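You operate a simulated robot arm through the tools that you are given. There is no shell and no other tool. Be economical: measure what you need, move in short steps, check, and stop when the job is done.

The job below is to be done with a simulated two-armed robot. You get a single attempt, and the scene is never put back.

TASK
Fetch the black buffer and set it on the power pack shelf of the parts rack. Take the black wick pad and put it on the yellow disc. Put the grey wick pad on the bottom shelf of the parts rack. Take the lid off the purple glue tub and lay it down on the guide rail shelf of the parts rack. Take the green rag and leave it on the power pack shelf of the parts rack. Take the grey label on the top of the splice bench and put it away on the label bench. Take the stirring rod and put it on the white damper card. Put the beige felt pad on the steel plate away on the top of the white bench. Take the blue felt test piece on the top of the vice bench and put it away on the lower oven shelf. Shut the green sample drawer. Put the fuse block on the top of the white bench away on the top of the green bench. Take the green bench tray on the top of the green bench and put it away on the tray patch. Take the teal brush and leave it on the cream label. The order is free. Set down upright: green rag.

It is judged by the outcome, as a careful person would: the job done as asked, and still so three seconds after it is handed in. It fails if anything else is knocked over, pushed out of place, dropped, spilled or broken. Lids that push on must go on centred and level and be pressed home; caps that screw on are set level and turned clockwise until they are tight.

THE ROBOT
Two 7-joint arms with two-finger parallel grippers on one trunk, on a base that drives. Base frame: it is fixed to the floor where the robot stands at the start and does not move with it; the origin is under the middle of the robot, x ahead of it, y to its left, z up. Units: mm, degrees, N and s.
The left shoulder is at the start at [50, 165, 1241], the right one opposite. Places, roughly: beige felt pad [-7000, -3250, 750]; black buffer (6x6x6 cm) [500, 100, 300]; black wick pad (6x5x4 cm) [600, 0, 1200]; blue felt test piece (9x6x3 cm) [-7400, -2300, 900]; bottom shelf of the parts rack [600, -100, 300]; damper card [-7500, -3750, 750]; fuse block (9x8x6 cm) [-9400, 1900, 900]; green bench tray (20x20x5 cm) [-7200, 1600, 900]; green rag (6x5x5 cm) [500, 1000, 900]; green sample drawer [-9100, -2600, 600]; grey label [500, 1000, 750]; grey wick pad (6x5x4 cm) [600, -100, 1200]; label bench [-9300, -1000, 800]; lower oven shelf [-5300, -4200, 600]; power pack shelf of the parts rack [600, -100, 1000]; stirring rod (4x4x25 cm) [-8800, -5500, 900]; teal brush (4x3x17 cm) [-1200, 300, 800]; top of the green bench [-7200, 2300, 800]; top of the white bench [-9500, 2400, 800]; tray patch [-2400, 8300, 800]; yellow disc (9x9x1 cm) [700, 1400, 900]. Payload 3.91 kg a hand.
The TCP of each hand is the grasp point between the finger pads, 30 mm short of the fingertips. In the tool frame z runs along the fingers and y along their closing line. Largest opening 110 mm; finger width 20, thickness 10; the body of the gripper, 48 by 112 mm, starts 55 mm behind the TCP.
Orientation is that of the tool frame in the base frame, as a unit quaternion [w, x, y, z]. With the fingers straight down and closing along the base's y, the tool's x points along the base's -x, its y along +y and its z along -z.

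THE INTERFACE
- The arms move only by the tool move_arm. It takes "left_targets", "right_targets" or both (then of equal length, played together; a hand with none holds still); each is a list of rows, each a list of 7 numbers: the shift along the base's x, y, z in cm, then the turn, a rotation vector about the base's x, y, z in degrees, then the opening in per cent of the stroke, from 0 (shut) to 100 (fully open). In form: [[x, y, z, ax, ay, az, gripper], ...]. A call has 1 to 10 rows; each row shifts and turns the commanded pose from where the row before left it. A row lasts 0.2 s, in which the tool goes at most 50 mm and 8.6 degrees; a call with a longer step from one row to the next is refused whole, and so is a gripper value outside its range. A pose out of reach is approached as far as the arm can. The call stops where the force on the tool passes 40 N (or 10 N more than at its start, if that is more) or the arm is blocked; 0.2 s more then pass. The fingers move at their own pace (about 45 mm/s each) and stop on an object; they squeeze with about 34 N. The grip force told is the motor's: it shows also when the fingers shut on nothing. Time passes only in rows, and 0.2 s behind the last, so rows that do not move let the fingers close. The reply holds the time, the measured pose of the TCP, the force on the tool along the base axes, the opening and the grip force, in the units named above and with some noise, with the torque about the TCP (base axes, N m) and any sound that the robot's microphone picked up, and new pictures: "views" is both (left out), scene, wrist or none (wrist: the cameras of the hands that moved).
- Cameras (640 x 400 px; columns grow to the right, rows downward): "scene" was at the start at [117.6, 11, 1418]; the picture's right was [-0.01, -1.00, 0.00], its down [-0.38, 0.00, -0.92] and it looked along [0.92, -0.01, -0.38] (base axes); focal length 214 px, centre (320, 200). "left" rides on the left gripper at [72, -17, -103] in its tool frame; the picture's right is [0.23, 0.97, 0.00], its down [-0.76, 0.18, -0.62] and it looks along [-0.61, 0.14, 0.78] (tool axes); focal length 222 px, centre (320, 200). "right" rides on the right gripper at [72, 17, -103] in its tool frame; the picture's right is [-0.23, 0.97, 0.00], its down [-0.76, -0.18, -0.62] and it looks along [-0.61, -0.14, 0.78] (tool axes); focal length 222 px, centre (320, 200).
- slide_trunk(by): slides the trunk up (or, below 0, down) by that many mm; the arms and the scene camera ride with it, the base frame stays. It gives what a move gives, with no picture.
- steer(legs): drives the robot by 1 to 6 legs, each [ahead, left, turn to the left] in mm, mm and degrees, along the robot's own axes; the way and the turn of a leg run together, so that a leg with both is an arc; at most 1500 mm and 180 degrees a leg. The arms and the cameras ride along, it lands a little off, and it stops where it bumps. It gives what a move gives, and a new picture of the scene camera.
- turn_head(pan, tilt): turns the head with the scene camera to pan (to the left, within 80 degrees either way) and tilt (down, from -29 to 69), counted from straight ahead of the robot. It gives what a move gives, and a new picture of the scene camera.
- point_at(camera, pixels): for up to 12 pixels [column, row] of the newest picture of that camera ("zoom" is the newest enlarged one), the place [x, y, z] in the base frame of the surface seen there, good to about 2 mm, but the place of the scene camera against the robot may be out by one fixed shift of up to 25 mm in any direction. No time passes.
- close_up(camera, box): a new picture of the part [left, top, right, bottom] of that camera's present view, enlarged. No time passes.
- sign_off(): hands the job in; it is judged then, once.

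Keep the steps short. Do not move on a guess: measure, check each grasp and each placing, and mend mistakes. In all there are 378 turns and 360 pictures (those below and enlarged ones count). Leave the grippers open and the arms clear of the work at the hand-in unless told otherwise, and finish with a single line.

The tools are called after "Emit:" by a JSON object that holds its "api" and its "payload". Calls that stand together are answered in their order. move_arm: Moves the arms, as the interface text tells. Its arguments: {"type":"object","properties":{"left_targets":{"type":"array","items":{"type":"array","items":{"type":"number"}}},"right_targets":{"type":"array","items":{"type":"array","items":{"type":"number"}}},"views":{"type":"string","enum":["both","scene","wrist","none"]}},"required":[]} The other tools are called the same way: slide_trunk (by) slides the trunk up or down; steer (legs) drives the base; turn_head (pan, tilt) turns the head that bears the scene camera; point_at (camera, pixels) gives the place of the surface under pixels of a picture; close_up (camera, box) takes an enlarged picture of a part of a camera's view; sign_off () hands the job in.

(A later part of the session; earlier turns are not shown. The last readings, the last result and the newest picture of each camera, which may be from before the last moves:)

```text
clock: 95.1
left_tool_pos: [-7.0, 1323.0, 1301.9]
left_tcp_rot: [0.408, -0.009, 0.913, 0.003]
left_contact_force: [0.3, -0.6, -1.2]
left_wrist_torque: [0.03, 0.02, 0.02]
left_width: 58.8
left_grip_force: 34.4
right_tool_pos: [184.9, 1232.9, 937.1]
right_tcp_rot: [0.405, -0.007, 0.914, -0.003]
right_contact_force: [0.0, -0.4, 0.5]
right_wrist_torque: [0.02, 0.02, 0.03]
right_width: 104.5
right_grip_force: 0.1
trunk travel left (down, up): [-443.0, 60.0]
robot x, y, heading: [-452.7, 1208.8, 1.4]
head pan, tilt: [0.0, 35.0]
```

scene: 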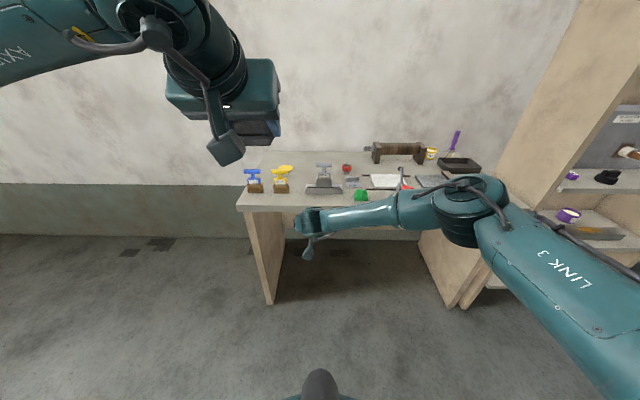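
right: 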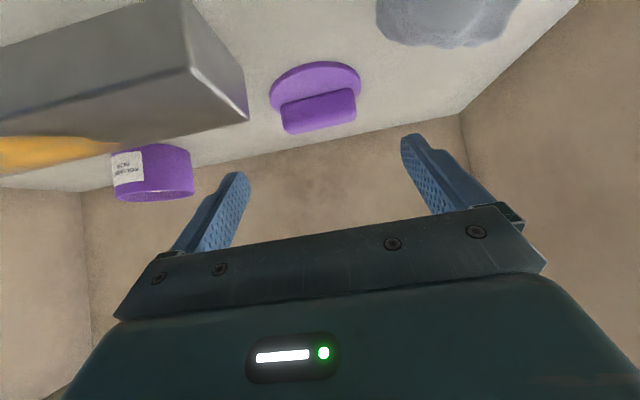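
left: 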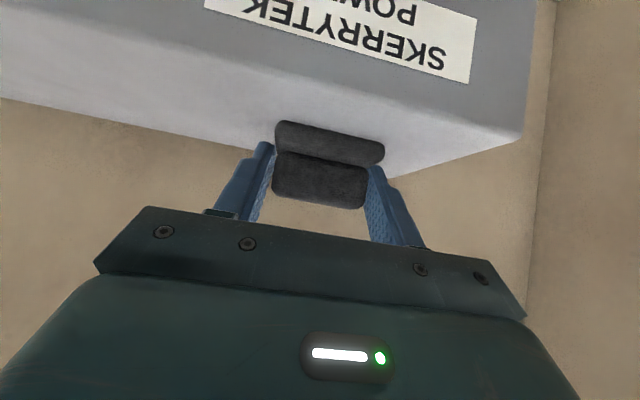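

I'll raise the right hand first for clearance, then approach the bench by 330.

Emit:
{"api": "move_arm", "payload": {"right_targets": [[-2, 0, 4.5, 0, 0, 0, 95], [-2, 0, 4.5, 0, 0, 0, 95], [-2, 0, 4.5, 0, 0, 0, 95], [-2, -2, 4.5, 0, 0, 0, 95], [-2, -2, 4.5, 0, 0, 0, 95], [-2, -2, 0, 0, 0, 0, 95], [-2, -2, 0, 0, 0, 0, 95]], "views": "none"}}

Emit:
{"api": "steer", "payload": {"legs": [[330, 0, -1]]}}

Emit:
{"api": "point_at", "payload": {"camera": "scene", "pixels": [[320, 300]]}}

```text
refused: row 4 steps farther than a row can; nothing moved
```

```text
clock: 97.3
left_tool_pos: [327.2, 1317.1, 1302.1]
left_tcp_rot: [0.407, 0.0, 0.913, -0.002]
left_contact_force: [0.6, 0.1, -0.4]
left_wrist_torque: [-0.03, -0.01, 0.0]
left_width: 58.7
left_grip_force: 33.8
right_tool_pos: [517.8, 1223.8, 936.5]
right_tcp_rot: [0.405, 0.002, 0.914, -0.006]
right_contact_force: [0.1, 0.0, 0.1]
right_wrist_torque: [0.01, 0.03, -0.01]
right_width: 104.7
right_grip_force: 0.0
trunk travel left (down, up): [-443.0, 60.0]
robot x, y, heading: [-117.8, 1213.2, -0.1]
head pan, tilt: [0.0, 35.0]
```

scene: 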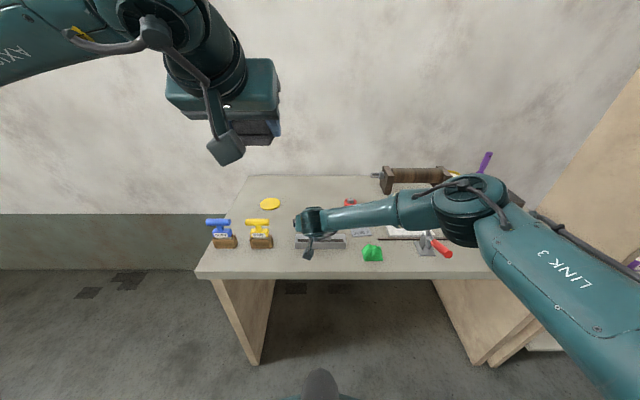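

```text
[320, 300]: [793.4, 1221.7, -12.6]
```

The raise was refused but the drive ran anyway, and the hand is now over the grey brush. I'll lift it straight up and look.

Emit:
{"api": "move_arm", "payload": {"right_targets": [[-1, 0, 4.5, 0, 0, 0, 95], [-2, 0, 4.2, 0, 0, 0, 95], [-2, 0, 4.2, 0, 0, 0, 95], [-2, 0, 4.2, 0, 0, 0, 95], [-2, -3, 2, 0, 0, 0, 95], [-2, -3, 0, 0, 0, 0, 95]], "views": "both"}}

Emit:
{"api": "close_up", "payload": {"camera": "scene", "box": [190, 160, 510, 290]}}

```text
clock: 98.7
left_tool_pos: [327.3, 1316.4, 1302.8]
left_tcp_rot: [0.407, 0.0, 0.913, -0.001]
left_contact_force: [0.3, 0.1, -1.1]
left_wrist_torque: [0.02, 0.02, 0.01]
left_width: 58.8
left_grip_force: 34.2
right_tool_pos: [405.7, 1165.4, 1128.3]
right_tcp_rot: [0.404, 0.002, 0.915, -0.006]
right_contact_force: [0.3, -0.2, 0.1]
right_wrist_torque: [-0.01, -0.02, 0.01]
right_width: 104.4
right_grip_force: 0.1
trunk travel left (down, up): [-443.0, 60.0]
robot x, y, heading: [-118.3, 1213.5, 0.0]
head pan, tilt: [0.0, 35.0]
```

scene: 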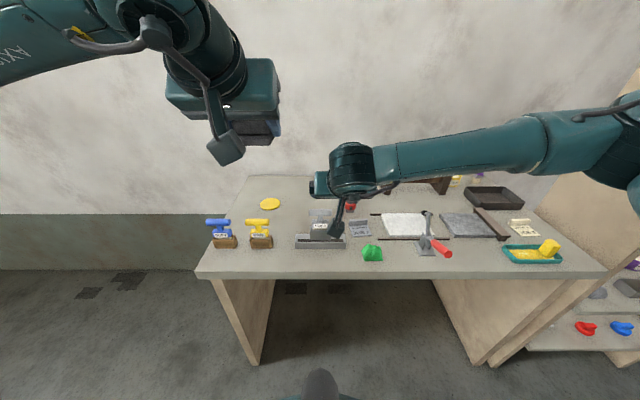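
right: 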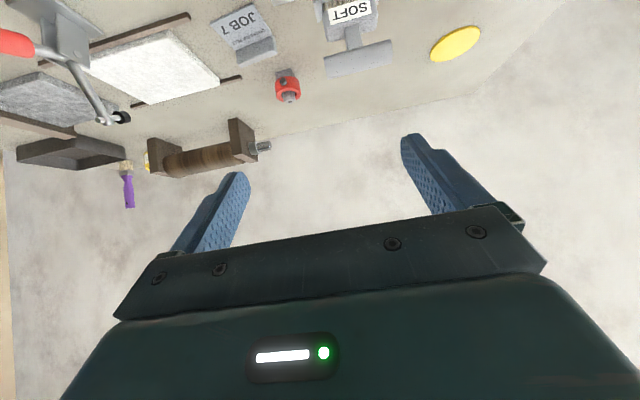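

```text
2.00 times, centred on (350, 225) of scene
```

zoom: 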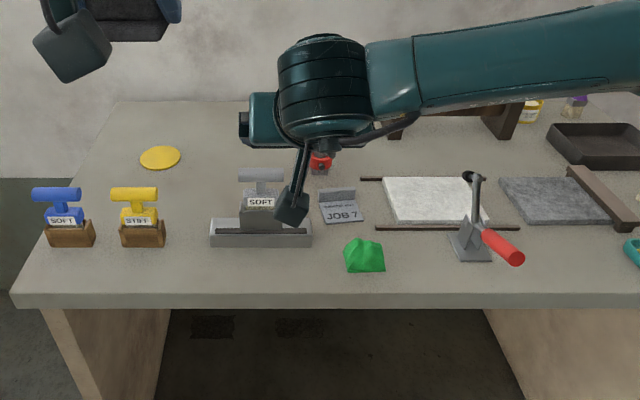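

The brush stands as before. Measuring disc, label and rag.

Emit:
{"api": "point_at", "payload": {"camera": "right", "pixels": [[455, 43], [433, 55], [478, 30], [245, 25], [260, 48], [262, 55], [350, 85], [356, 58]]}}

Emit:
{"api": "point_at", "payload": {"camera": "scene", "pixels": [[270, 204], [372, 248], [372, 260], [363, 252], [382, 252], [360, 228], [358, 222], [522, 228], [520, 221], [400, 275], [300, 262], [250, 190]]}}

Emit:
{"api": "close_up", "payload": {"camera": "scene", "box": [300, 200, 400, 270]}}

```text
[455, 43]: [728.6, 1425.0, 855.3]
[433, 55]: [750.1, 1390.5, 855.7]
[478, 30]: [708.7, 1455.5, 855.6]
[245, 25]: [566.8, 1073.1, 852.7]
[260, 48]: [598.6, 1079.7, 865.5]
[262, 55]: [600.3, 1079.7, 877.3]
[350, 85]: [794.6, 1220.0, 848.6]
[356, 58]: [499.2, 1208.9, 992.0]
```

```text
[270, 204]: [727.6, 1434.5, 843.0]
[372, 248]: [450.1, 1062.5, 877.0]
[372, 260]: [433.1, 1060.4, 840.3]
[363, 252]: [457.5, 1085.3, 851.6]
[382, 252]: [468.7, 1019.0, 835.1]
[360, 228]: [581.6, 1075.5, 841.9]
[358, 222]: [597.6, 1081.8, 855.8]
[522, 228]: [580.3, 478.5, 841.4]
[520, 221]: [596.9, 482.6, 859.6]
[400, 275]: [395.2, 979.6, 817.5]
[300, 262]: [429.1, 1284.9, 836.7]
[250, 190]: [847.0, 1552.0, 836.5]
```

```text
5.71 times, centred on (350, 235) of scene
```

zoom: 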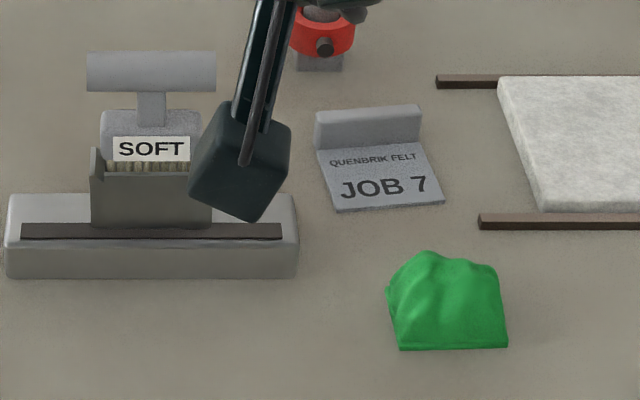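

Disc centre (728,1425), top 855.5; bench 849. I'll drive 110 ahead, then point at the yellow brush for clearance.

Emit:
{"api": "steer", "payload": {"legs": [[110, 60, 0]]}}

Emit:
{"api": "close_up", "payload": {"camera": "scene", "box": [160, 170, 400, 320]}}

```text
clock: 99.9
left_tool_pos: [437.9, 1377.0, 1302.0]
left_tcp_rot: [0.406, 0.001, 0.914, -0.002]
left_contact_force: [-0.7, -0.1, -0.4]
left_wrist_torque: [0.01, 0.04, -0.02]
left_width: 58.8
left_grip_force: 33.9
right_tool_pos: [516.6, 1226.5, 1126.9]
right_tcp_rot: [0.403, 0.002, 0.915, -0.006]
right_contact_force: [0.4, 0.3, 0.0]
right_wrist_torque: [-0.02, 0.04, -0.01]
right_width: 104.6
right_grip_force: 0.0
trunk travel left (down, up): [-443.0, 60.0]
robot x, y, heading: [-12.0, 1270.9, -0.0]
head pan, tilt: [0.0, 35.0]
```

scene: 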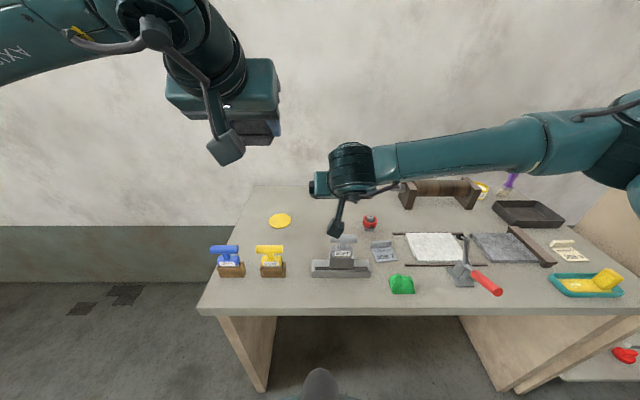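

```text
2.67 times, centred on (280, 245) of scene
```

zoom: 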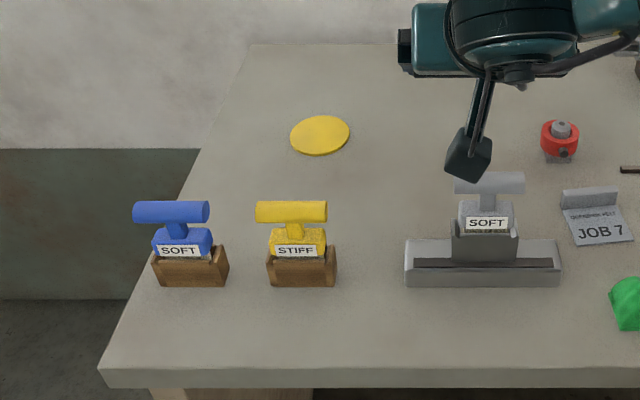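

The path stays above the brushes. Moving the left hand to above the disc.

Emit:
{"api": "move_arm", "payload": {"left_targets": [[3.4, 0.6, -3.4, 0, 0, 0, 10], [3.4, 0.6, -3.4, 0, 0, 0, 10], [3.4, 0.6, -3.4, 0, 0, 0, 10], [3.4, 0.6, -3.4, 0, 0, 0, 10], [3.4, 0.6, -3.4, 0, 0, 0, 10], [3.4, 0.6, -3.4, 0, 0, 0, 10], [3.4, 0.6, -3.4, 0, 0, 0, 10], [3.4, 0.6, -3.4, 0, 0, 0, 10], [0.8, 0, -4, 0, 0, 0, 10]], "views": "wrist"}}

```text
clock: 101.9
left_tool_pos: [714.8, 1426.4, 992.4]
left_tcp_rot: [0.407, 0.0, 0.913, -0.002]
left_contact_force: [-0.1, 0.0, -0.7]
left_wrist_torque: [0.01, -0.04, 0.03]
left_width: 58.6
left_grip_force: 33.9
right_tool_pos: [516.5, 1223.9, 1127.4]
right_tcp_rot: [0.405, 0.002, 0.914, -0.006]
right_contact_force: [-0.6, -0.5, 0.5]
right_wrist_torque: [0.02, -0.02, -0.03]
right_width: 104.5
right_grip_force: 0.0
trunk travel left (down, up): [-443.0, 60.0]
robot x, y, heading: [-6.5, 1270.5, 0.0]
head pan, tilt: [0.0, 35.0]
```

left: 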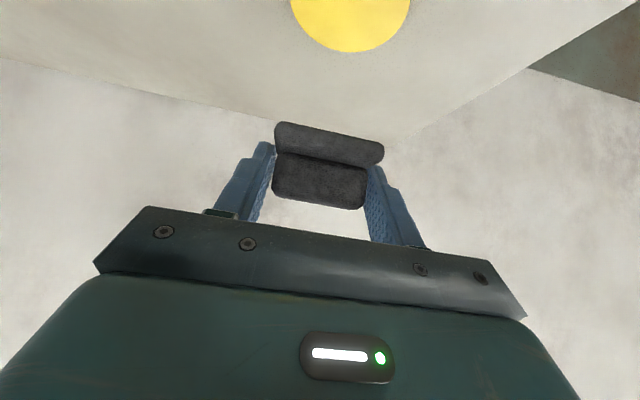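

Emit:
{"api": "point_at", "payload": {"camera": "left", "pixels": [[350, 50], [350, 25], [295, 15], [407, 15], [350, 3]]}}

Emit:
{"api": "move_arm", "payload": {"left_targets": [[0.4, 0, -4, 0, 0, 0, 10], [0.4, 0, -3.6, 0, 0, 0, 10]], "views": "wrist"}}

```text
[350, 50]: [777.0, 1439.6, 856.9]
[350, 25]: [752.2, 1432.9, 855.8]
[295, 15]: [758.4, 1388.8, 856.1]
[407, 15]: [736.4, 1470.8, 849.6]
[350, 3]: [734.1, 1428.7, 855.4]
```

```text
clock: 102.5
left_tool_pos: [723.0, 1424.1, 915.7]
left_tcp_rot: [0.408, 0.001, 0.913, -0.003]
left_contact_force: [-0.3, -0.6, -0.5]
left_wrist_torque: [0.03, 0.02, -0.03]
left_width: 58.7
left_grip_force: 33.4
right_tool_pos: [516.7, 1224.5, 1127.4]
right_tcp_rot: [0.405, 0.002, 0.914, -0.005]
right_contact_force: [-0.1, 0.0, -0.2]
right_wrist_torque: [0.0, -0.01, 0.02]
right_width: 104.6
right_grip_force: 0.2
trunk travel left (down, up): [-443.0, 60.0]
robot x, y, heading: [-8.6, 1272.0, -0.1]
head pan, tilt: [0.0, 35.0]
```

left: 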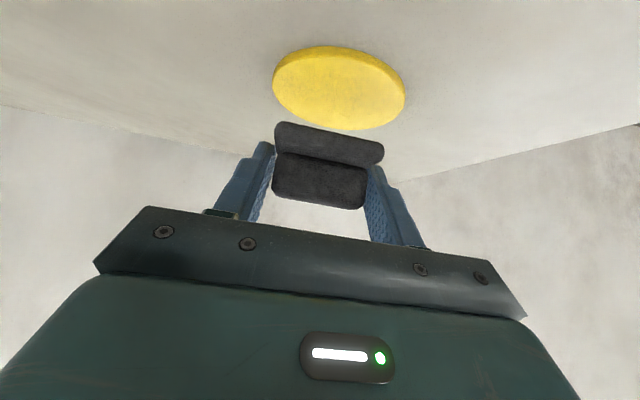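

Emit:
{"api": "point_at", "payload": {"camera": "left", "pixels": [[278, 88], [402, 95], [330, 54], [348, 126], [338, 90]]}}

```text
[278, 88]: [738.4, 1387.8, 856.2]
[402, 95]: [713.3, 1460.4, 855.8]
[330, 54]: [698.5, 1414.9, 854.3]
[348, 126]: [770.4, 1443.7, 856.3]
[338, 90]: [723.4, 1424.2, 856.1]
```

The disc centre comes out near (733,1427). Adjusting and lowering to contact.

Emit:
{"api": "move_arm", "payload": {"left_targets": [[0.5, 0.3, -1.2, 0, 0, 0, 10], [0, 0, -1.0, 0, 0, 0, 10], [0, 0, -0.4, 0, 0, 0, 10], [0, 0, -0.2, 0, 0, 0, 10]], "views": "wrist"}}

```text
clock: 103.5
left_tool_pos: [728.9, 1427.6, 887.6]
left_tcp_rot: [0.407, 0.001, 0.913, -0.003]
left_contact_force: [0.4, 0.2, 0.6]
left_wrist_torque: [-0.01, 0.02, 0.01]
left_width: 58.8
left_grip_force: 34.1
right_tool_pos: [517.1, 1224.9, 1128.4]
right_tcp_rot: [0.405, 0.003, 0.914, -0.006]
right_contact_force: [1.4, -0.4, -0.9]
right_wrist_torque: [0.02, -0.01, 0.02]
right_width: 104.5
right_grip_force: 0.0
trunk travel left (down, up): [-443.0, 60.0]
robot x, y, heading: [-12.7, 1268.0, -0.2]
head pan, tilt: [0.0, 35.0]
```

left: 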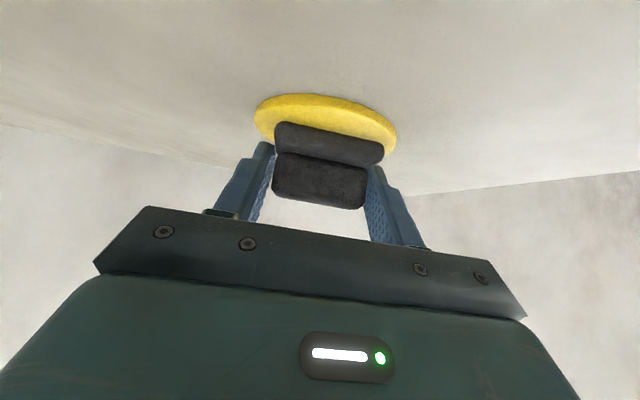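

Centred. Two more mm down, open, withdraw.

Emit:
{"api": "move_arm", "payload": {"left_targets": [[0, 0, -0.2, 0, 0, 0, 10], [0, 0, 0, 0, 0, 0, 95], [0, 0, 0, 0, 0, 0, 95], [0, 0, 0, 0, 0, 0, 95], [-3, 0, 2.8, 0, 0, 0, 95], [-3, 0, 3.2, 0, 0, 0, 95], [-2.5, 0, 4, 0, 0, 0, 95]], "views": "wrist"}}

```text
clock: 105.1
left_tool_pos: [642.4, 1428.2, 985.5]
left_tcp_rot: [0.408, 0.001, 0.913, -0.003]
left_contact_force: [-0.3, -0.1, -0.5]
left_wrist_torque: [0.01, 0.02, 0.05]
left_width: 104.5
left_grip_force: 0.0
right_tool_pos: [516.2, 1226.0, 1128.4]
right_tcp_rot: [0.404, 0.001, 0.915, -0.006]
right_contact_force: [-0.5, -0.2, 0.0]
right_wrist_torque: [-0.01, -0.04, 0.0]
right_width: 104.6
right_grip_force: 0.0
trunk travel left (down, up): [-443.0, 60.0]
robot x, y, heading: [-8.9, 1272.9, -0.0]
head pan, tilt: [0.0, 35.0]
```

left: 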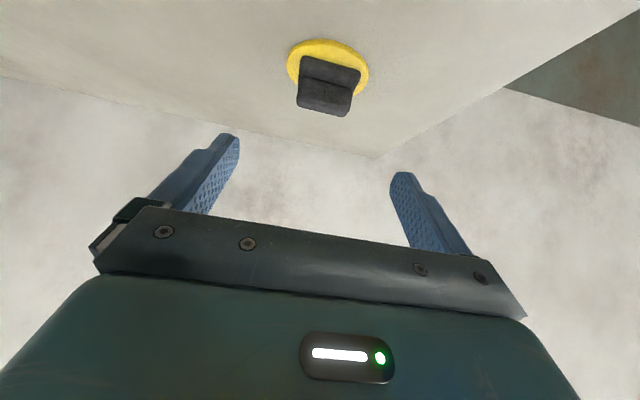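

The black pad sits on the yellow disc. Next the green rag with the right hand; the left goes up and back.

Emit:
{"api": "move_arm", "payload": {"right_targets": [[-2.5, -2.5, -1, 0, 0, 0, 95], [-2.5, -2.5, -1, 0, 0, 0, 95], [-2, -2.5, -2, 0, 0, 0, 95], [-2, -2.5, -2.5, 0, 0, 0, 95], [-2, -2.5, -2.5, 0, 0, 0, 95], [-2, -2.5, -2.5, 0, 0, 0, 95], [-1, -2.3, -2.5, 0, 0, 0, 95]], "left_targets": [[-2, 0, 4, 0, 0, 0, 95], [-2, 0, 4, 0, 0, 0, 95], [-2, 0, 4, 0, 0, 0, 95], [-2, 0, 3, 0, 0, 0, 95], [-3, 0, 0, 0, 0, 0, 95], [-3, 0, 0, 0, 0, 0, 95], [-3, 0, 0, 0, 0, 0, 95]], "views": "both"}}

```text
clock: 106.7
left_tool_pos: [471.8, 1426.5, 1134.3]
left_tcp_rot: [0.408, 0.0, 0.913, -0.002]
left_contact_force: [0.0, 0.8, -0.3]
left_wrist_torque: [-0.03, -0.01, 0.01]
left_width: 104.6
left_grip_force: 0.0
right_tool_pos: [381.6, 1054.7, 992.2]
right_tcp_rot: [0.403, 0.0, 0.915, -0.005]
right_contact_force: [0.3, -0.1, 0.2]
right_wrist_torque: [-0.01, -0.02, -0.01]
right_width: 104.6
right_grip_force: 0.0
right hand out of reach, approached as far as the arm can: row 7
trunk travel left (down, up): [-443.0, 60.0]
robot x, y, heading: [-12.0, 1272.6, -0.1]
head pan, tilt: [0.0, 35.0]
```

scene: 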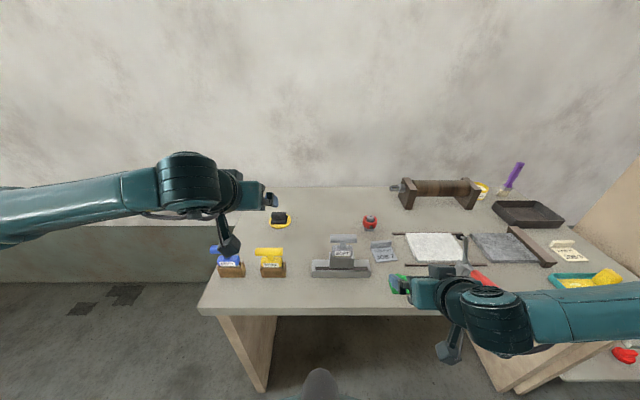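
right: 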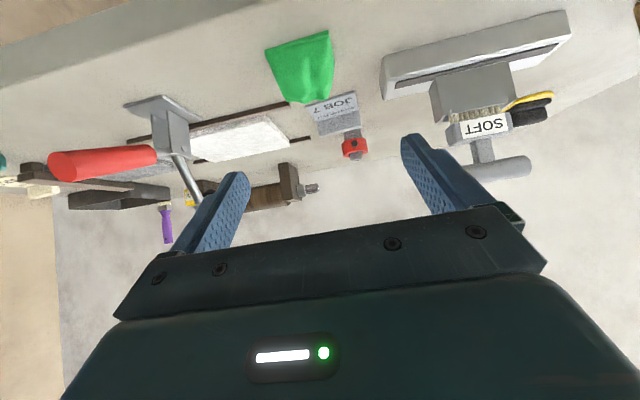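
left: 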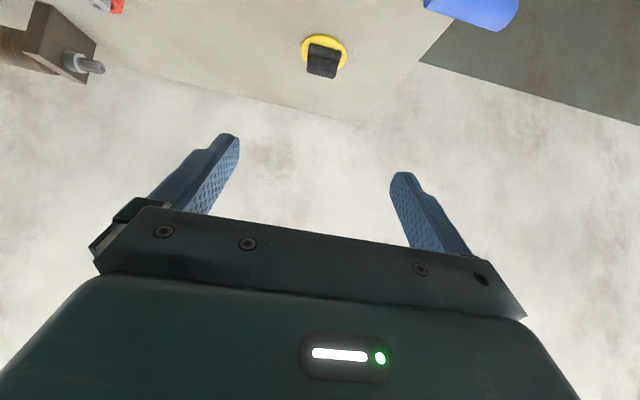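

Emit:
{"api": "point_at", "payload": {"camera": "right", "pixels": [[300, 75], [270, 60], [330, 60], [300, 45], [310, 98], [265, 48], [328, 32], [295, 100]]}}

Emit:
{"api": "close_up", "payload": {"camera": "right", "box": [220, 20, 380, 120]}}

```text
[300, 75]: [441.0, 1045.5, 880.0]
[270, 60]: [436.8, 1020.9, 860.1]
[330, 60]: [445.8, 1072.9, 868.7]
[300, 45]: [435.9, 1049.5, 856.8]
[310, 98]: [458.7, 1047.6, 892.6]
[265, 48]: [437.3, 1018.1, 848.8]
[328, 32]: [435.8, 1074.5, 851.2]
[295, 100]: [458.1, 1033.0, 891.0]
```

```text
4.00 times, centred on (300, 70) of right
```

zoom: 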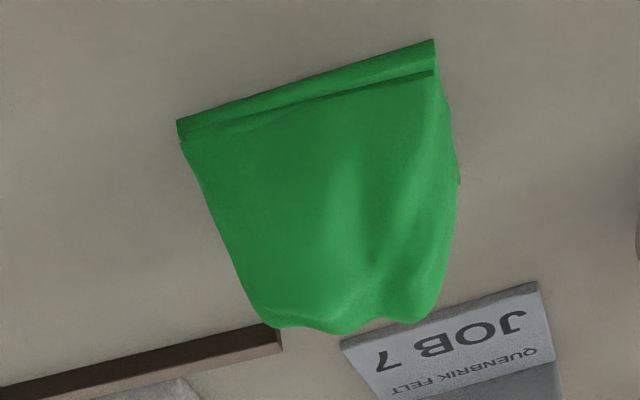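

The rag is centred at (462,1047), base 849. I'm too close, so I'll back the robot 150 and extend.

Emit:
{"api": "steer", "payload": {"legs": [[-150, 0, 0]]}}

Emit:
{"api": "move_arm", "payload": {"right_targets": [[4, 0, -1, 0, 0, 0, 95], [4, 0, -1, 0, 0, 0, 95], [4, -0.3, -1, 0, 0, 0, 95], [4, -0.3, -1, 0, 0, 0, 95]], "views": "wrist"}}

```text
clock: 108.1
left_tool_pos: [322.0, 1426.3, 1134.3]
left_tcp_rot: [0.407, 0.001, 0.913, -0.003]
left_contact_force: [0.0, 0.2, 0.8]
left_wrist_torque: [-0.06, 0.03, 0.01]
left_width: 104.5
left_grip_force: 0.1
right_tool_pos: [231.4, 1052.9, 990.6]
right_tcp_rot: [0.404, 0.002, 0.915, -0.006]
right_contact_force: [0.6, -0.3, -0.1]
right_wrist_torque: [-0.04, 0.03, 0.02]
right_width: 104.8
right_grip_force: 0.0
trunk travel left (down, up): [-443.0, 60.0]
robot x, y, heading: [-158.9, 1272.3, -0.2]
head pan, tilt: [0.0, 35.0]
```

scene: 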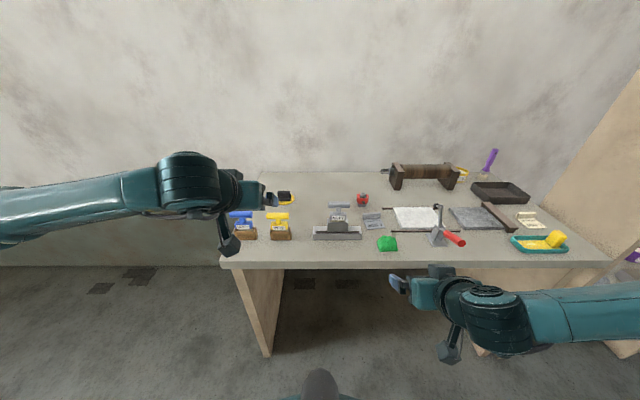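

```text
clock: 109.1
left_tool_pos: [323.6, 1427.0, 1134.4]
left_tcp_rot: [0.407, 0.001, 0.913, -0.003]
left_contact_force: [0.6, -0.1, 0.6]
left_wrist_torque: [0.0, -0.04, -0.01]
left_width: 104.5
left_grip_force: 0.1
right_tool_pos: [394.1, 1044.6, 951.5]
right_tcp_rot: [0.403, 0.002, 0.915, -0.006]
right_contact_force: [0.2, -0.5, -0.3]
right_wrist_torque: [-0.01, -0.03, 0.01]
right_width: 104.6
right_grip_force: 0.0
trunk travel left (down, up): [-443.0, 60.0]
robot x, y, heading: [-160.9, 1272.0, -0.2]
head pan, tilt: [0.0, 35.0]
```

right: 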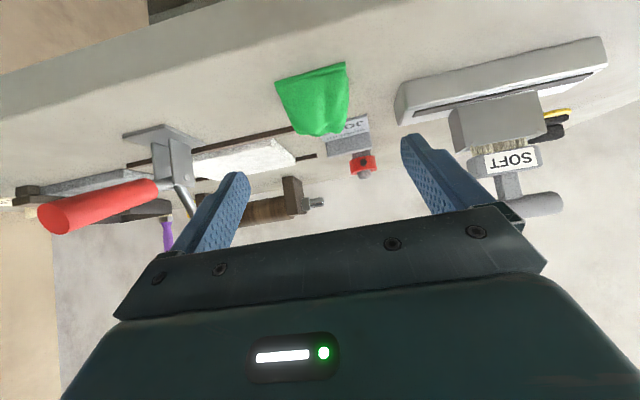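

Emit:
{"api": "point_at", "payload": {"camera": "right", "pixels": [[150, 185], [195, 140], [160, 135], [402, 105], [400, 75], [120, 195]]}}

Emit:
{"api": "move_arm", "payload": {"right_targets": [[3.2, 0.2, -3.3, 0, 0, 0, 95], [3.2, 0.1, -3.3, 0, 0, 0, 95]], "views": "wrist"}}

```text
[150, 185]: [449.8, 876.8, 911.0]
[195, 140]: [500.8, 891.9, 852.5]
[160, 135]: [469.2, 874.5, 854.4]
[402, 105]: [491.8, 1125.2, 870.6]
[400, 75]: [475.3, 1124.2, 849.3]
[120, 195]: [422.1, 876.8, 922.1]
```

```text
clock: 109.7
left_tool_pos: [324.5, 1427.3, 1133.5]
left_tcp_rot: [0.407, 0.001, 0.913, -0.002]
left_contact_force: [0.2, -0.7, -0.2]
left_wrist_torque: [0.02, 0.03, -0.03]
left_width: 104.5
left_grip_force: 0.0
right_tool_pos: [457.2, 1050.6, 885.6]
right_tcp_rot: [0.403, 0.002, 0.915, -0.005]
right_contact_force: [0.1, -0.3, 0.0]
right_wrist_torque: [-0.01, -0.04, 0.01]
right_width: 104.5
right_grip_force: 0.2
trunk travel left (down, up): [-443.0, 60.0]
robot x, y, heading: [-160.0, 1274.3, -0.1]
head pan, tilt: [0.0, 35.0]
```

right: 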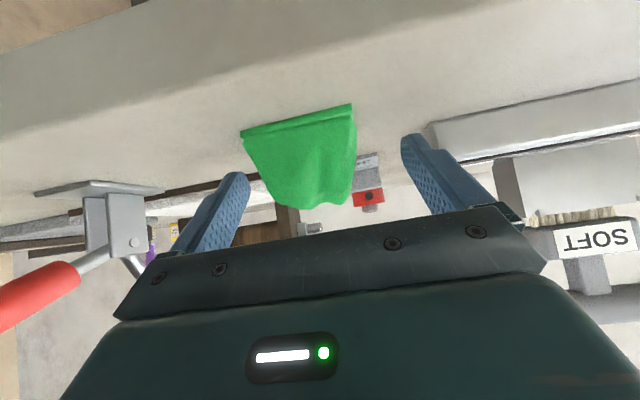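

The rag sits about 6 mm toward -y; I'll shift and close.

Emit:
{"api": "move_arm", "payload": {"right_targets": [[0.3, -0.6, -0.3, 0, 0, 0, 95], [0, 0, 0, 0, 0, 0, 10], [0, 0, 0, 0, 0, 0, 10], [0, 0, 0, 0, 0, 0, 10], [0, 0, 0, 0, 0, 0, 10], [0, 0, 0, 0, 0, 0, 10], [0, 0, 2, 0, 0, 0, 10]], "views": "wrist"}}

```text
clock: 111.3
left_tool_pos: [323.6, 1424.8, 1133.2]
left_tcp_rot: [0.407, 0.001, 0.913, -0.002]
left_contact_force: [0.7, 0.6, 0.2]
left_wrist_torque: [0.0, -0.01, -0.03]
left_width: 104.7
left_grip_force: 0.1
right_tool_pos: [459.9, 1043.6, 902.5]
right_tcp_rot: [0.403, 0.001, 0.915, -0.006]
right_contact_force: [-1.3, 0.0, -0.9]
right_wrist_torque: [0.05, -0.01, 0.01]
right_width: 58.9
right_grip_force: 33.8
trunk travel left (down, up): [-443.0, 60.0]
robot x, y, heading: [-157.4, 1271.8, -0.1]
head pan, tilt: [0.0, 35.0]
```

right: 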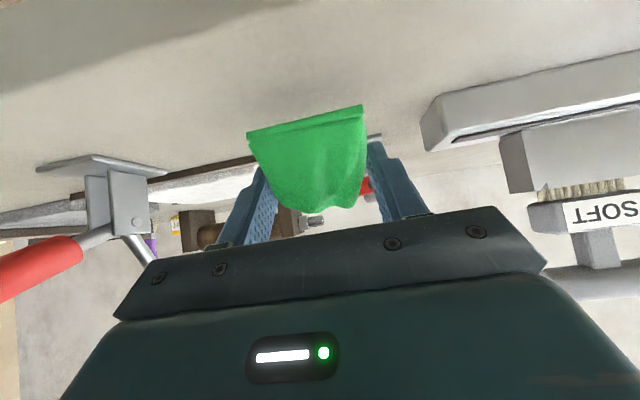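

The rag is lifted (base 33 mm below TCP). I'll retract it up and back, then shift the robot right 190 for the label with the left hand.

Emit:
{"api": "move_arm", "payload": {"right_targets": [[-1, 0, 4.5, 0, 0, 0, 10], [-3, 0, 3.5, 0, 0, 0, 10], [-3.5, 0, 3, 0, 0, 0, 10], [-3.5, -1, 2, 0, 0, 0, 10], [-3, -2, 1, 0, 0, 0, 10]], "views": "none"}}

Emit:
{"api": "steer", "payload": {"legs": [[0, -240, 0]]}}

Emit:
{"api": "move_arm", "payload": {"left_targets": [[4, -2.5, -1, 0, 0, 0, 95], [4, -2.5, -1, 0, 0, 0, 95], [4, -2.5, -1, 0, 0, 0, 95], [4, -2.5, -1, 0, 0, 0, 95]], "views": "both"}}

```text
clock: 112.5
left_tool_pos: [322.9, 1424.8, 1134.1]
left_tcp_rot: [0.408, 0.002, 0.913, -0.003]
left_contact_force: [-0.3, 0.7, 0.2]
left_wrist_torque: [0.01, 0.05, 0.0]
left_width: 104.6
left_grip_force: 0.0
right_tool_pos: [317.9, 1011.7, 1041.8]
right_tcp_rot: [0.403, 0.002, 0.915, -0.005]
right_contact_force: [-0.2, 0.5, 0.1]
right_wrist_torque: [0.0, -0.03, 0.01]
right_width: 59.1
right_grip_force: 34.3
trunk travel left (down, up): [-443.0, 60.0]
robot x, y, heading: [-157.5, 1270.7, -0.0]
head pan, tilt: [0.0, 35.0]
```

```text
clock: 114.3
left_tool_pos: [323.5, 1189.6, 1134.9]
left_tcp_rot: [0.408, 0.001, 0.913, -0.002]
left_contact_force: [-0.6, -0.5, 0.2]
left_wrist_torque: [0.03, 0.01, 0.01]
left_width: 104.7
left_grip_force: 0.0
right_tool_pos: [319.0, 775.8, 1040.6]
right_tcp_rot: [0.403, 0.002, 0.915, -0.005]
right_contact_force: [1.0, 0.1, -0.9]
right_wrist_torque: [-0.01, -0.03, -0.02]
right_width: 58.9
right_grip_force: 33.5
trunk travel left (down, up): [-443.0, 60.0]
robot x, y, heading: [-158.4, 1039.7, -0.1]
head pan, tilt: [0.0, 35.0]
```

scene: 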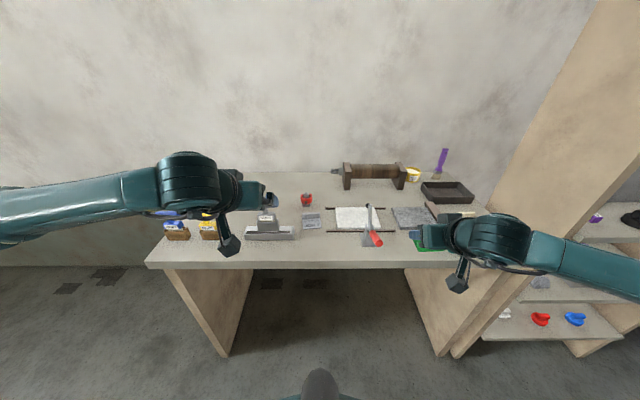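

```text
clock: 115.3
left_tool_pos: [483.6, 1087.8, 1095.4]
left_tcp_rot: [0.408, 0.001, 0.913, -0.001]
left_contact_force: [0.5, 0.6, 0.1]
left_wrist_torque: [0.01, 0.0, 0.02]
left_width: 104.4
left_grip_force: 0.1
right_tool_pos: [319.2, 774.5, 1039.6]
right_tcp_rot: [0.402, 0.002, 0.915, -0.005]
right_contact_force: [0.3, 0.8, -0.7]
right_wrist_torque: [0.0, -0.02, -0.01]
right_width: 58.9
right_grip_force: 34.6
trunk travel left (down, up): [-443.0, 60.0]
robot x, y, heading: [-161.3, 1038.2, -0.0]
head pan, tilt: [0.0, 35.0]
```

scene: 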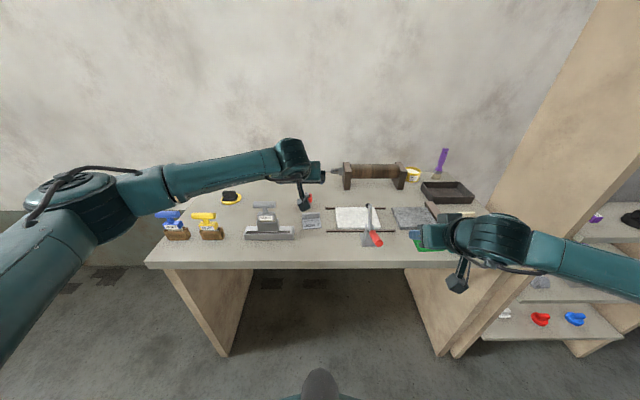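
left: 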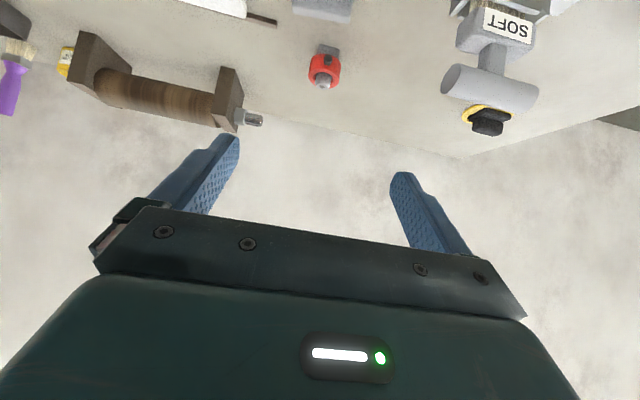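

Emit:
{"api": "move_arm", "payload": {"left_targets": [[-3, -0.4, -3.5, 0, 0, 0, 95], [-2, -0.4, -4, 0, 0, 0, 95]], "views": "wrist"}}

Emit:
{"api": "close_up", "payload": {"camera": "left", "box": [260, 10, 420, 110]}}

```text
clock: 115.9
left_tool_pos: [433.8, 1081.7, 1021.8]
left_tcp_rot: [0.407, 0.0, 0.913, -0.002]
left_contact_force: [-0.5, -0.9, 0.5]
left_wrist_torque: [-0.01, 0.0, -0.02]
left_width: 104.6
left_grip_force: 0.1
right_tool_pos: [320.6, 777.0, 1040.6]
right_tcp_rot: [0.403, 0.002, 0.915, -0.005]
right_contact_force: [-0.3, -0.2, 0.1]
right_wrist_torque: [0.0, 0.02, 0.01]
right_width: 58.8
right_grip_force: 33.6
trunk travel left (down, up): [-443.0, 60.0]
robot x, y, heading: [-161.1, 1039.8, -0.3]
head pan, tilt: [0.0, 35.0]
```

left: 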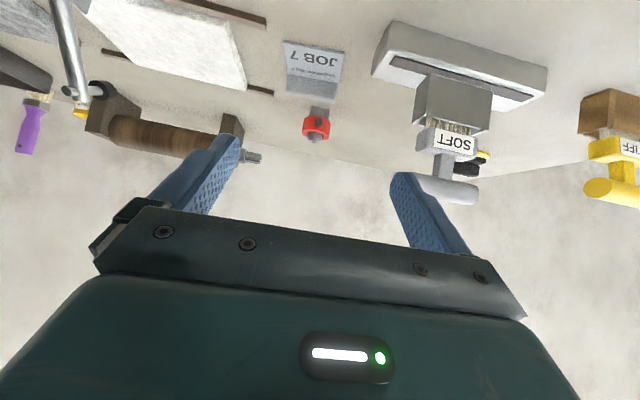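

```text
4.00 times, centred on (340, 60) of left
```

zoom: 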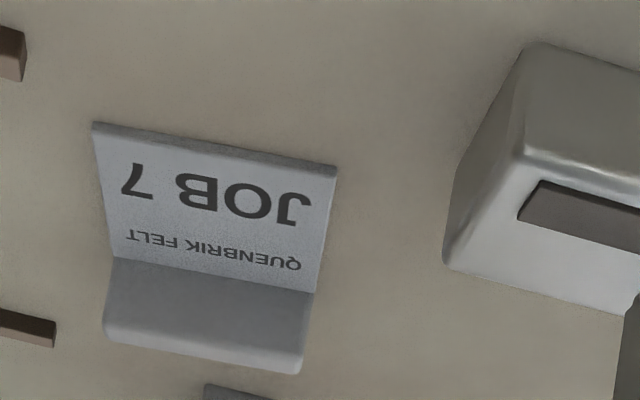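

Emit:
{"api": "point_at", "payload": {"camera": "zoom", "pixels": [[210, 280], [205, 310], [200, 350], [120, 320], [300, 345], [110, 285], [310, 310], [220, 150], [25, 30], [450, 240], [235, 392], [100, 130]]}}

```text
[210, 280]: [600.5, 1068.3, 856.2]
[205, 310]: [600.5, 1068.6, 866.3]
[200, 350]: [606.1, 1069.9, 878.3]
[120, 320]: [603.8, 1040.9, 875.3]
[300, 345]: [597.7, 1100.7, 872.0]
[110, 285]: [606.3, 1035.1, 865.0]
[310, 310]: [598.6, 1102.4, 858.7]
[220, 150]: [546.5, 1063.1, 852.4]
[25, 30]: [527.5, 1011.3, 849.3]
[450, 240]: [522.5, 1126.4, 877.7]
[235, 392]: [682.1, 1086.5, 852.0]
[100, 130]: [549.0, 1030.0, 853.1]
```

Emit:
{"api": "point_at", "payload": {"camera": "zoom", "pixels": [[50, 325], [40, 345], [10, 310], [20, 45], [5, 28]]}}

```text
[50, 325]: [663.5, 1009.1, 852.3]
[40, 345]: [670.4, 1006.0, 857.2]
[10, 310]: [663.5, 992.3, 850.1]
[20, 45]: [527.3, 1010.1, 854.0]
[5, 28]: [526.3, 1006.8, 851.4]
```

The label bar is centred at (608,1069), yawed about +6°, z 853–881. I'll approach with a matching yaw.

Emit:
{"api": "move_arm", "payload": {"left_targets": [[3.3, -0.5, -2.5, 0, 0, 3, 85], [3.3, -0.5, -2.5, 0, 0, 3, 85], [3.2, -0.3, -2.5, 0, 0, 0, 85], [2.45, 0, -2.2, 0, 0, 0, 85], [2.45, 0, -2.2, 0, 0, 0, 85]], "views": "wrist"}}

```text
clock: 117.1
left_tool_pos: [570.7, 1067.1, 905.8]
left_tcp_rot: [0.407, -0.044, 0.912, 0.016]
left_contact_force: [0.1, -1.0, 0.0]
left_wrist_torque: [0.01, -0.03, -0.01]
left_width: 93.7
left_grip_force: 0.1
left hand out of reach, approached as far as the arm can: row 5
right_tool_pos: [318.5, 776.5, 1040.7]
right_tcp_rot: [0.402, 0.002, 0.915, -0.006]
right_contact_force: [0.2, 0.2, -0.2]
right_wrist_torque: [-0.05, 0.03, 0.01]
right_width: 59.0
right_grip_force: 34.1
trunk travel left (down, up): [-443.0, 60.0]
robot x, y, heading: [-159.5, 1034.0, -0.3]
head pan, tilt: [0.0, 35.0]
```

left: 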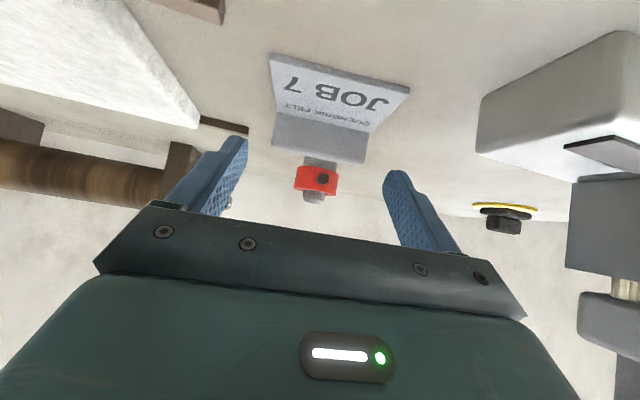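

At reach limit. I'll drive 60 ahead and finish the approach.

Emit:
{"api": "steer", "payload": {"legs": [[60, 0, 0]]}}

Emit:
{"api": "move_arm", "payload": {"left_targets": [[-1.2, 0.1, -1.2, 0, 0, 0, 85], [-1.2, 0, -1.2, 0, 0, 0, 85]], "views": "wrist"}}

```text
clock: 118.0
left_tool_pos: [632.0, 1069.1, 903.9]
left_tcp_rot: [0.406, -0.046, 0.912, 0.019]
left_contact_force: [0.3, -0.8, -0.6]
left_wrist_torque: [0.0, -0.01, -0.04]
left_width: 93.6
left_grip_force: 0.0
right_tool_pos: [378.6, 775.4, 1039.7]
right_tcp_rot: [0.402, 0.001, 0.916, -0.005]
right_contact_force: [0.1, 0.4, -0.2]
right_wrist_torque: [0.01, -0.02, 0.01]
right_width: 59.0
right_grip_force: 34.0
trunk travel left (down, up): [-443.0, 60.0]
robot x, y, heading: [-100.0, 1037.6, -0.1]
head pan, tilt: [0.0, 35.0]
```

scene: 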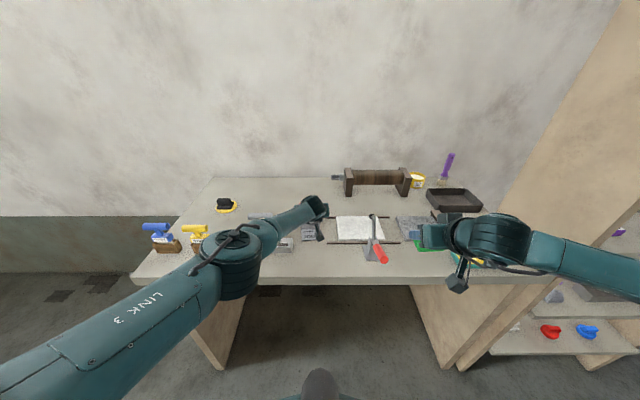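

```text
clock: 118.6
left_tool_pos: [605.5, 1070.1, 881.5]
left_tcp_rot: [0.407, -0.046, 0.912, 0.018]
left_contact_force: [0.5, 0.2, -0.5]
left_wrist_torque: [-0.03, 0.03, 0.0]
left_width: 93.5
left_grip_force: 0.0
right_tool_pos: [377.7, 776.3, 1040.1]
right_tcp_rot: [0.402, 0.002, 0.915, -0.005]
right_contact_force: [-0.3, 0.2, 0.1]
right_wrist_torque: [0.0, -0.04, 0.02]
right_width: 58.8
right_grip_force: 33.5
trunk travel left (down, up): [-443.0, 60.0]
robot x, y, heading: [-99.4, 1037.5, -0.0]
head pan, tilt: [0.0, 35.0]
```

left: 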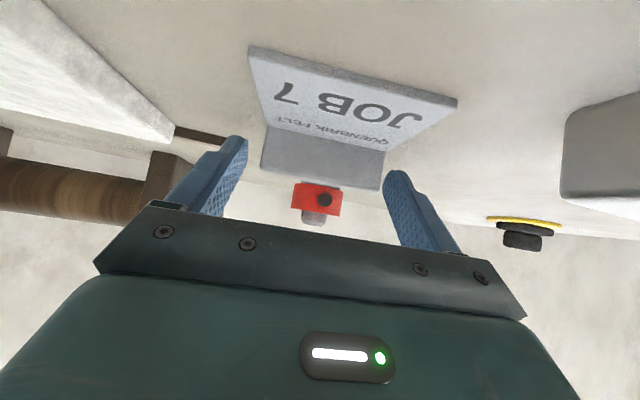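

The bar is between the pads. I'll close and lift 3 cm.

Emit:
{"api": "move_arm", "payload": {"left_targets": [[0.2, 0.1, -0.2, 0, 0, 0, 10], [0, 0, 0, 0, 0, 0, 10], [0, 0, 0, 0, 0, 0, 10], [0, 0, 0, 0, 0, 0, 10], [0, 0, 1.5, 0, 0, 0, 10], [0, 0, 2, 0, 0, 0, 10]], "views": "wrist"}}

```text
clock: 120.0
left_tool_pos: [607.9, 1070.2, 914.9]
left_tcp_rot: [0.407, -0.046, 0.912, 0.018]
left_contact_force: [0.9, 0.0, -1.9]
left_wrist_torque: [0.0, -0.01, 0.01]
left_width: 69.3
left_grip_force: 34.1
right_tool_pos: [376.7, 776.0, 1040.7]
right_tcp_rot: [0.403, 0.001, 0.915, -0.005]
right_contact_force: [-0.2, -0.8, -0.3]
right_wrist_torque: [0.02, 0.03, -0.02]
right_width: 58.8
right_grip_force: 33.6
trunk travel left (down, up): [-443.0, 60.0]
robot x, y, heading: [-103.1, 1035.7, -0.2]
head pan, tilt: [0.0, 35.0]
```

left: 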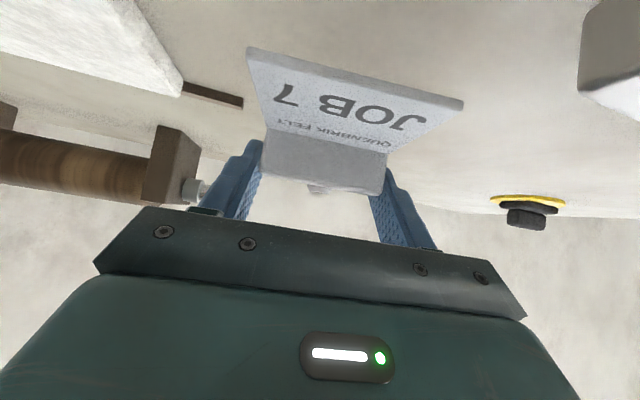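

Held. I'll lift and retract the left hand, then drive back and right to the rack for the rag.

Emit:
{"api": "move_arm", "payload": {"left_targets": [[0, 0, 4.5, 0, 0, 0, 10], [0, 0, 4.5, 0, 0, 0, 10], [-3, 0, 3.5, 0, 0, 0, 10], [-4, 0, 2, 0, 0, 0, 10], [-4, 1, 2, 0, 0, 0, 10], [-4, 1, 2, 0, 0, 0, 10], [-4, 1, 0, 0, 0, 0, 10], [-4, 1, 0, 0, 0, 0, 10]], "views": "none"}}

Emit:
{"api": "steer", "payload": {"legs": [[-270, 0, 0], [0, -980, 0]]}}

```text
clock: 121.8
left_tool_pos: [377.0, 1109.6, 1098.3]
left_tcp_rot: [0.407, -0.047, 0.912, 0.019]
left_contact_force: [0.6, -0.1, -0.8]
left_wrist_torque: [0.04, -0.04, 0.02]
left_width: 69.5
left_grip_force: 33.8
right_tool_pos: [377.6, 776.0, 1040.9]
right_tcp_rot: [0.402, 0.002, 0.915, -0.005]
right_contact_force: [-0.2, 0.1, -0.6]
right_wrist_torque: [-0.03, 0.01, 0.03]
right_width: 58.8
right_grip_force: 33.8
trunk travel left (down, up): [-443.0, 60.0]
robot x, y, heading: [-101.7, 1036.0, -0.3]
head pan, tilt: [0.0, 35.0]
```

```text
clock: 128.6
left_tool_pos: [97.5, 85.8, 1097.9]
left_tcp_rot: [0.407, -0.043, 0.912, 0.017]
left_contact_force: [-0.3, 0.5, -1.4]
left_wrist_torque: [-0.02, -0.04, 0.04]
left_width: 69.2
left_grip_force: 33.9
right_tool_pos: [96.3, -247.5, 1040.3]
right_tcp_rot: [0.404, 0.005, 0.915, -0.007]
right_contact_force: [-0.4, 0.4, -0.7]
right_wrist_torque: [0.01, -0.02, 0.03]
right_width: 58.7
right_grip_force: 33.6
trunk travel left (down, up): [-443.0, 60.0]
robot x, y, heading: [-384.3, 19.3, -0.5]
head pan, tilt: [0.0, 35.0]
```

scene: 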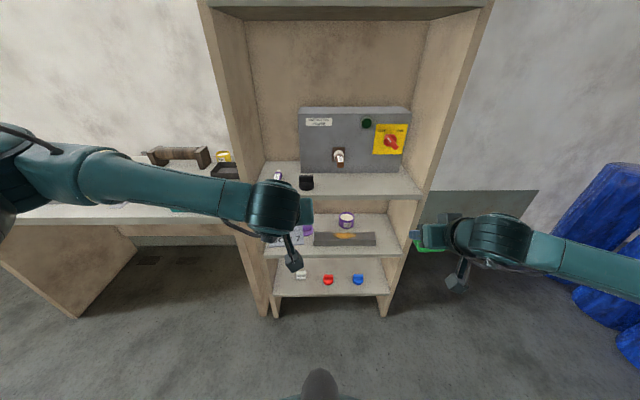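

Drive 200 ahead, and shift the right hand in to y≈-180.

Emit:
{"api": "steer", "payload": {"legs": [[200, 0, 0.5]]}}

Emit:
{"api": "move_arm", "payload": {"right_targets": [[0, 3.5, 0, 0, 0, 0, 10], [1.5, 3.3, 0, 0, 0, 0, 10], [4, 0, 0, 0, 0, 0, 10], [4, 0, 0, 0, 0, 0, 10], [4, 0, 0, 0, 0, 0, 10], [2, 0, -2, 0, 0, 0, 10]], "views": "wrist"}}

```text
clock: 130.2
left_tool_pos: [299.1, 90.6, 1096.8]
left_tcp_rot: [0.407, -0.048, 0.912, 0.019]
left_contact_force: [0.1, 0.2, -1.0]
left_wrist_torque: [-0.01, -0.06, 0.02]
left_width: 69.3
left_grip_force: 34.2
right_tool_pos: [299.4, -242.2, 1038.9]
right_tcp_rot: [0.403, 0.0, 0.915, -0.005]
right_contact_force: [-0.4, 0.1, -0.5]
right_wrist_torque: [0.01, 0.0, -0.01]
right_width: 59.0
right_grip_force: 33.8
trunk travel left (down, up): [-443.0, 60.0]
robot x, y, heading: [-182.2, 16.2, 0.1]
head pan, tilt: [0.0, 35.0]
```

scene: 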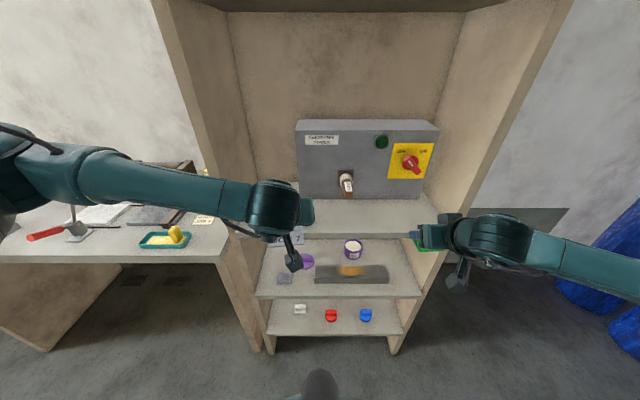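

```text
clock: 131.6
left_tool_pos: [298.3, 90.5, 1097.9]
left_tcp_rot: [0.407, -0.049, 0.912, 0.02]
left_contact_force: [-0.4, 0.9, -0.8]
left_wrist_torque: [-0.02, -0.03, -0.04]
left_width: 69.5
left_grip_force: 33.7
right_tool_pos: [454.7, -175.5, 1019.8]
right_tcp_rot: [0.403, 0.0, 0.915, -0.004]
right_contact_force: [0.0, 1.2, -1.0]
right_wrist_torque: [0.02, 0.02, -0.01]
right_width: 58.9
right_grip_force: 34.0
trunk travel left (down, up): [-443.0, 60.0]
robot x, y, heading: [-182.2, 15.7, -0.0]
head pan, tilt: [0.0, 35.0]
```

right: 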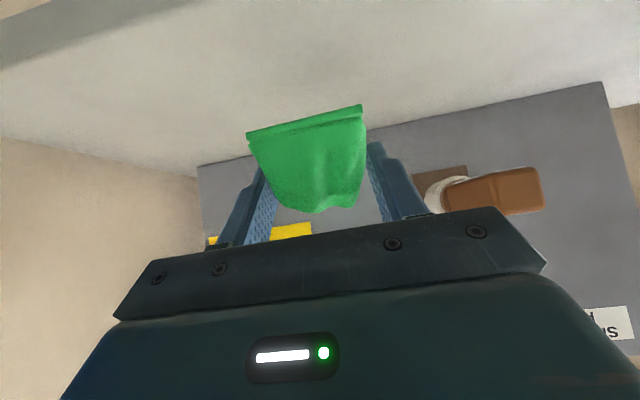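

Clear. I'll lower to contact (TCP ≈983).

Emit:
{"api": "move_arm", "payload": {"right_targets": [[0, 0, -2.2, 0, 0, 0, 10], [0, 0, -1.0, 0, 0, 0, 10], [0, 0, -0.3, 0, 0, 0, 10], [0, 0, -0.2, 0, 0, 0, 10]], "views": "none"}}

```text
clock: 132.6
left_tool_pos: [298.7, 91.4, 1098.4]
left_tcp_rot: [0.407, -0.048, 0.912, 0.019]
left_contact_force: [-0.4, 0.2, -1.2]
left_wrist_torque: [0.02, -0.04, 0.01]
left_width: 69.6
left_grip_force: 33.5
right_tool_pos: [452.5, -174.5, 983.8]
right_tcp_rot: [0.402, 0.0, 0.915, -0.004]
right_contact_force: [0.4, -0.6, -1.0]
right_wrist_torque: [0.03, 0.01, -0.03]
right_width: 59.0
right_grip_force: 33.8
trunk travel left (down, up): [-443.0, 60.0]
robot x, y, heading: [-180.9, 12.4, 0.2]
head pan, tilt: [0.0, 35.0]
```

Emit:
{"api": "move_arm", "payload": {"right_targets": [[0, 0, -0.15, 0, 0, 0, 10], [0, 0, -0.15, 0, 0, 0, 10], [0, 0, -0.1, 0, 0, 0, 10]], "views": "none"}}

```text
clock: 133.4
left_tool_pos: [296.8, 89.9, 1099.4]
left_tcp_rot: [0.408, -0.048, 0.911, 0.02]
left_contact_force: [0.7, 0.1, -1.5]
left_wrist_torque: [-0.03, -0.03, -0.03]
left_width: 69.2
left_grip_force: 34.3
right_tool_pos: [452.6, -174.2, 982.1]
right_tcp_rot: [0.406, 0.001, 0.914, -0.005]
right_contact_force: [-4.0, -1.6, 14.6]
right_wrist_torque: [0.2, 0.38, 0.07]
right_width: 59.2
right_grip_force: 34.3
trunk travel left (down, up): [-443.0, 60.0]
robot x, y, heading: [-179.2, 14.2, 0.0]
head pan, tilt: [0.0, 35.0]
```

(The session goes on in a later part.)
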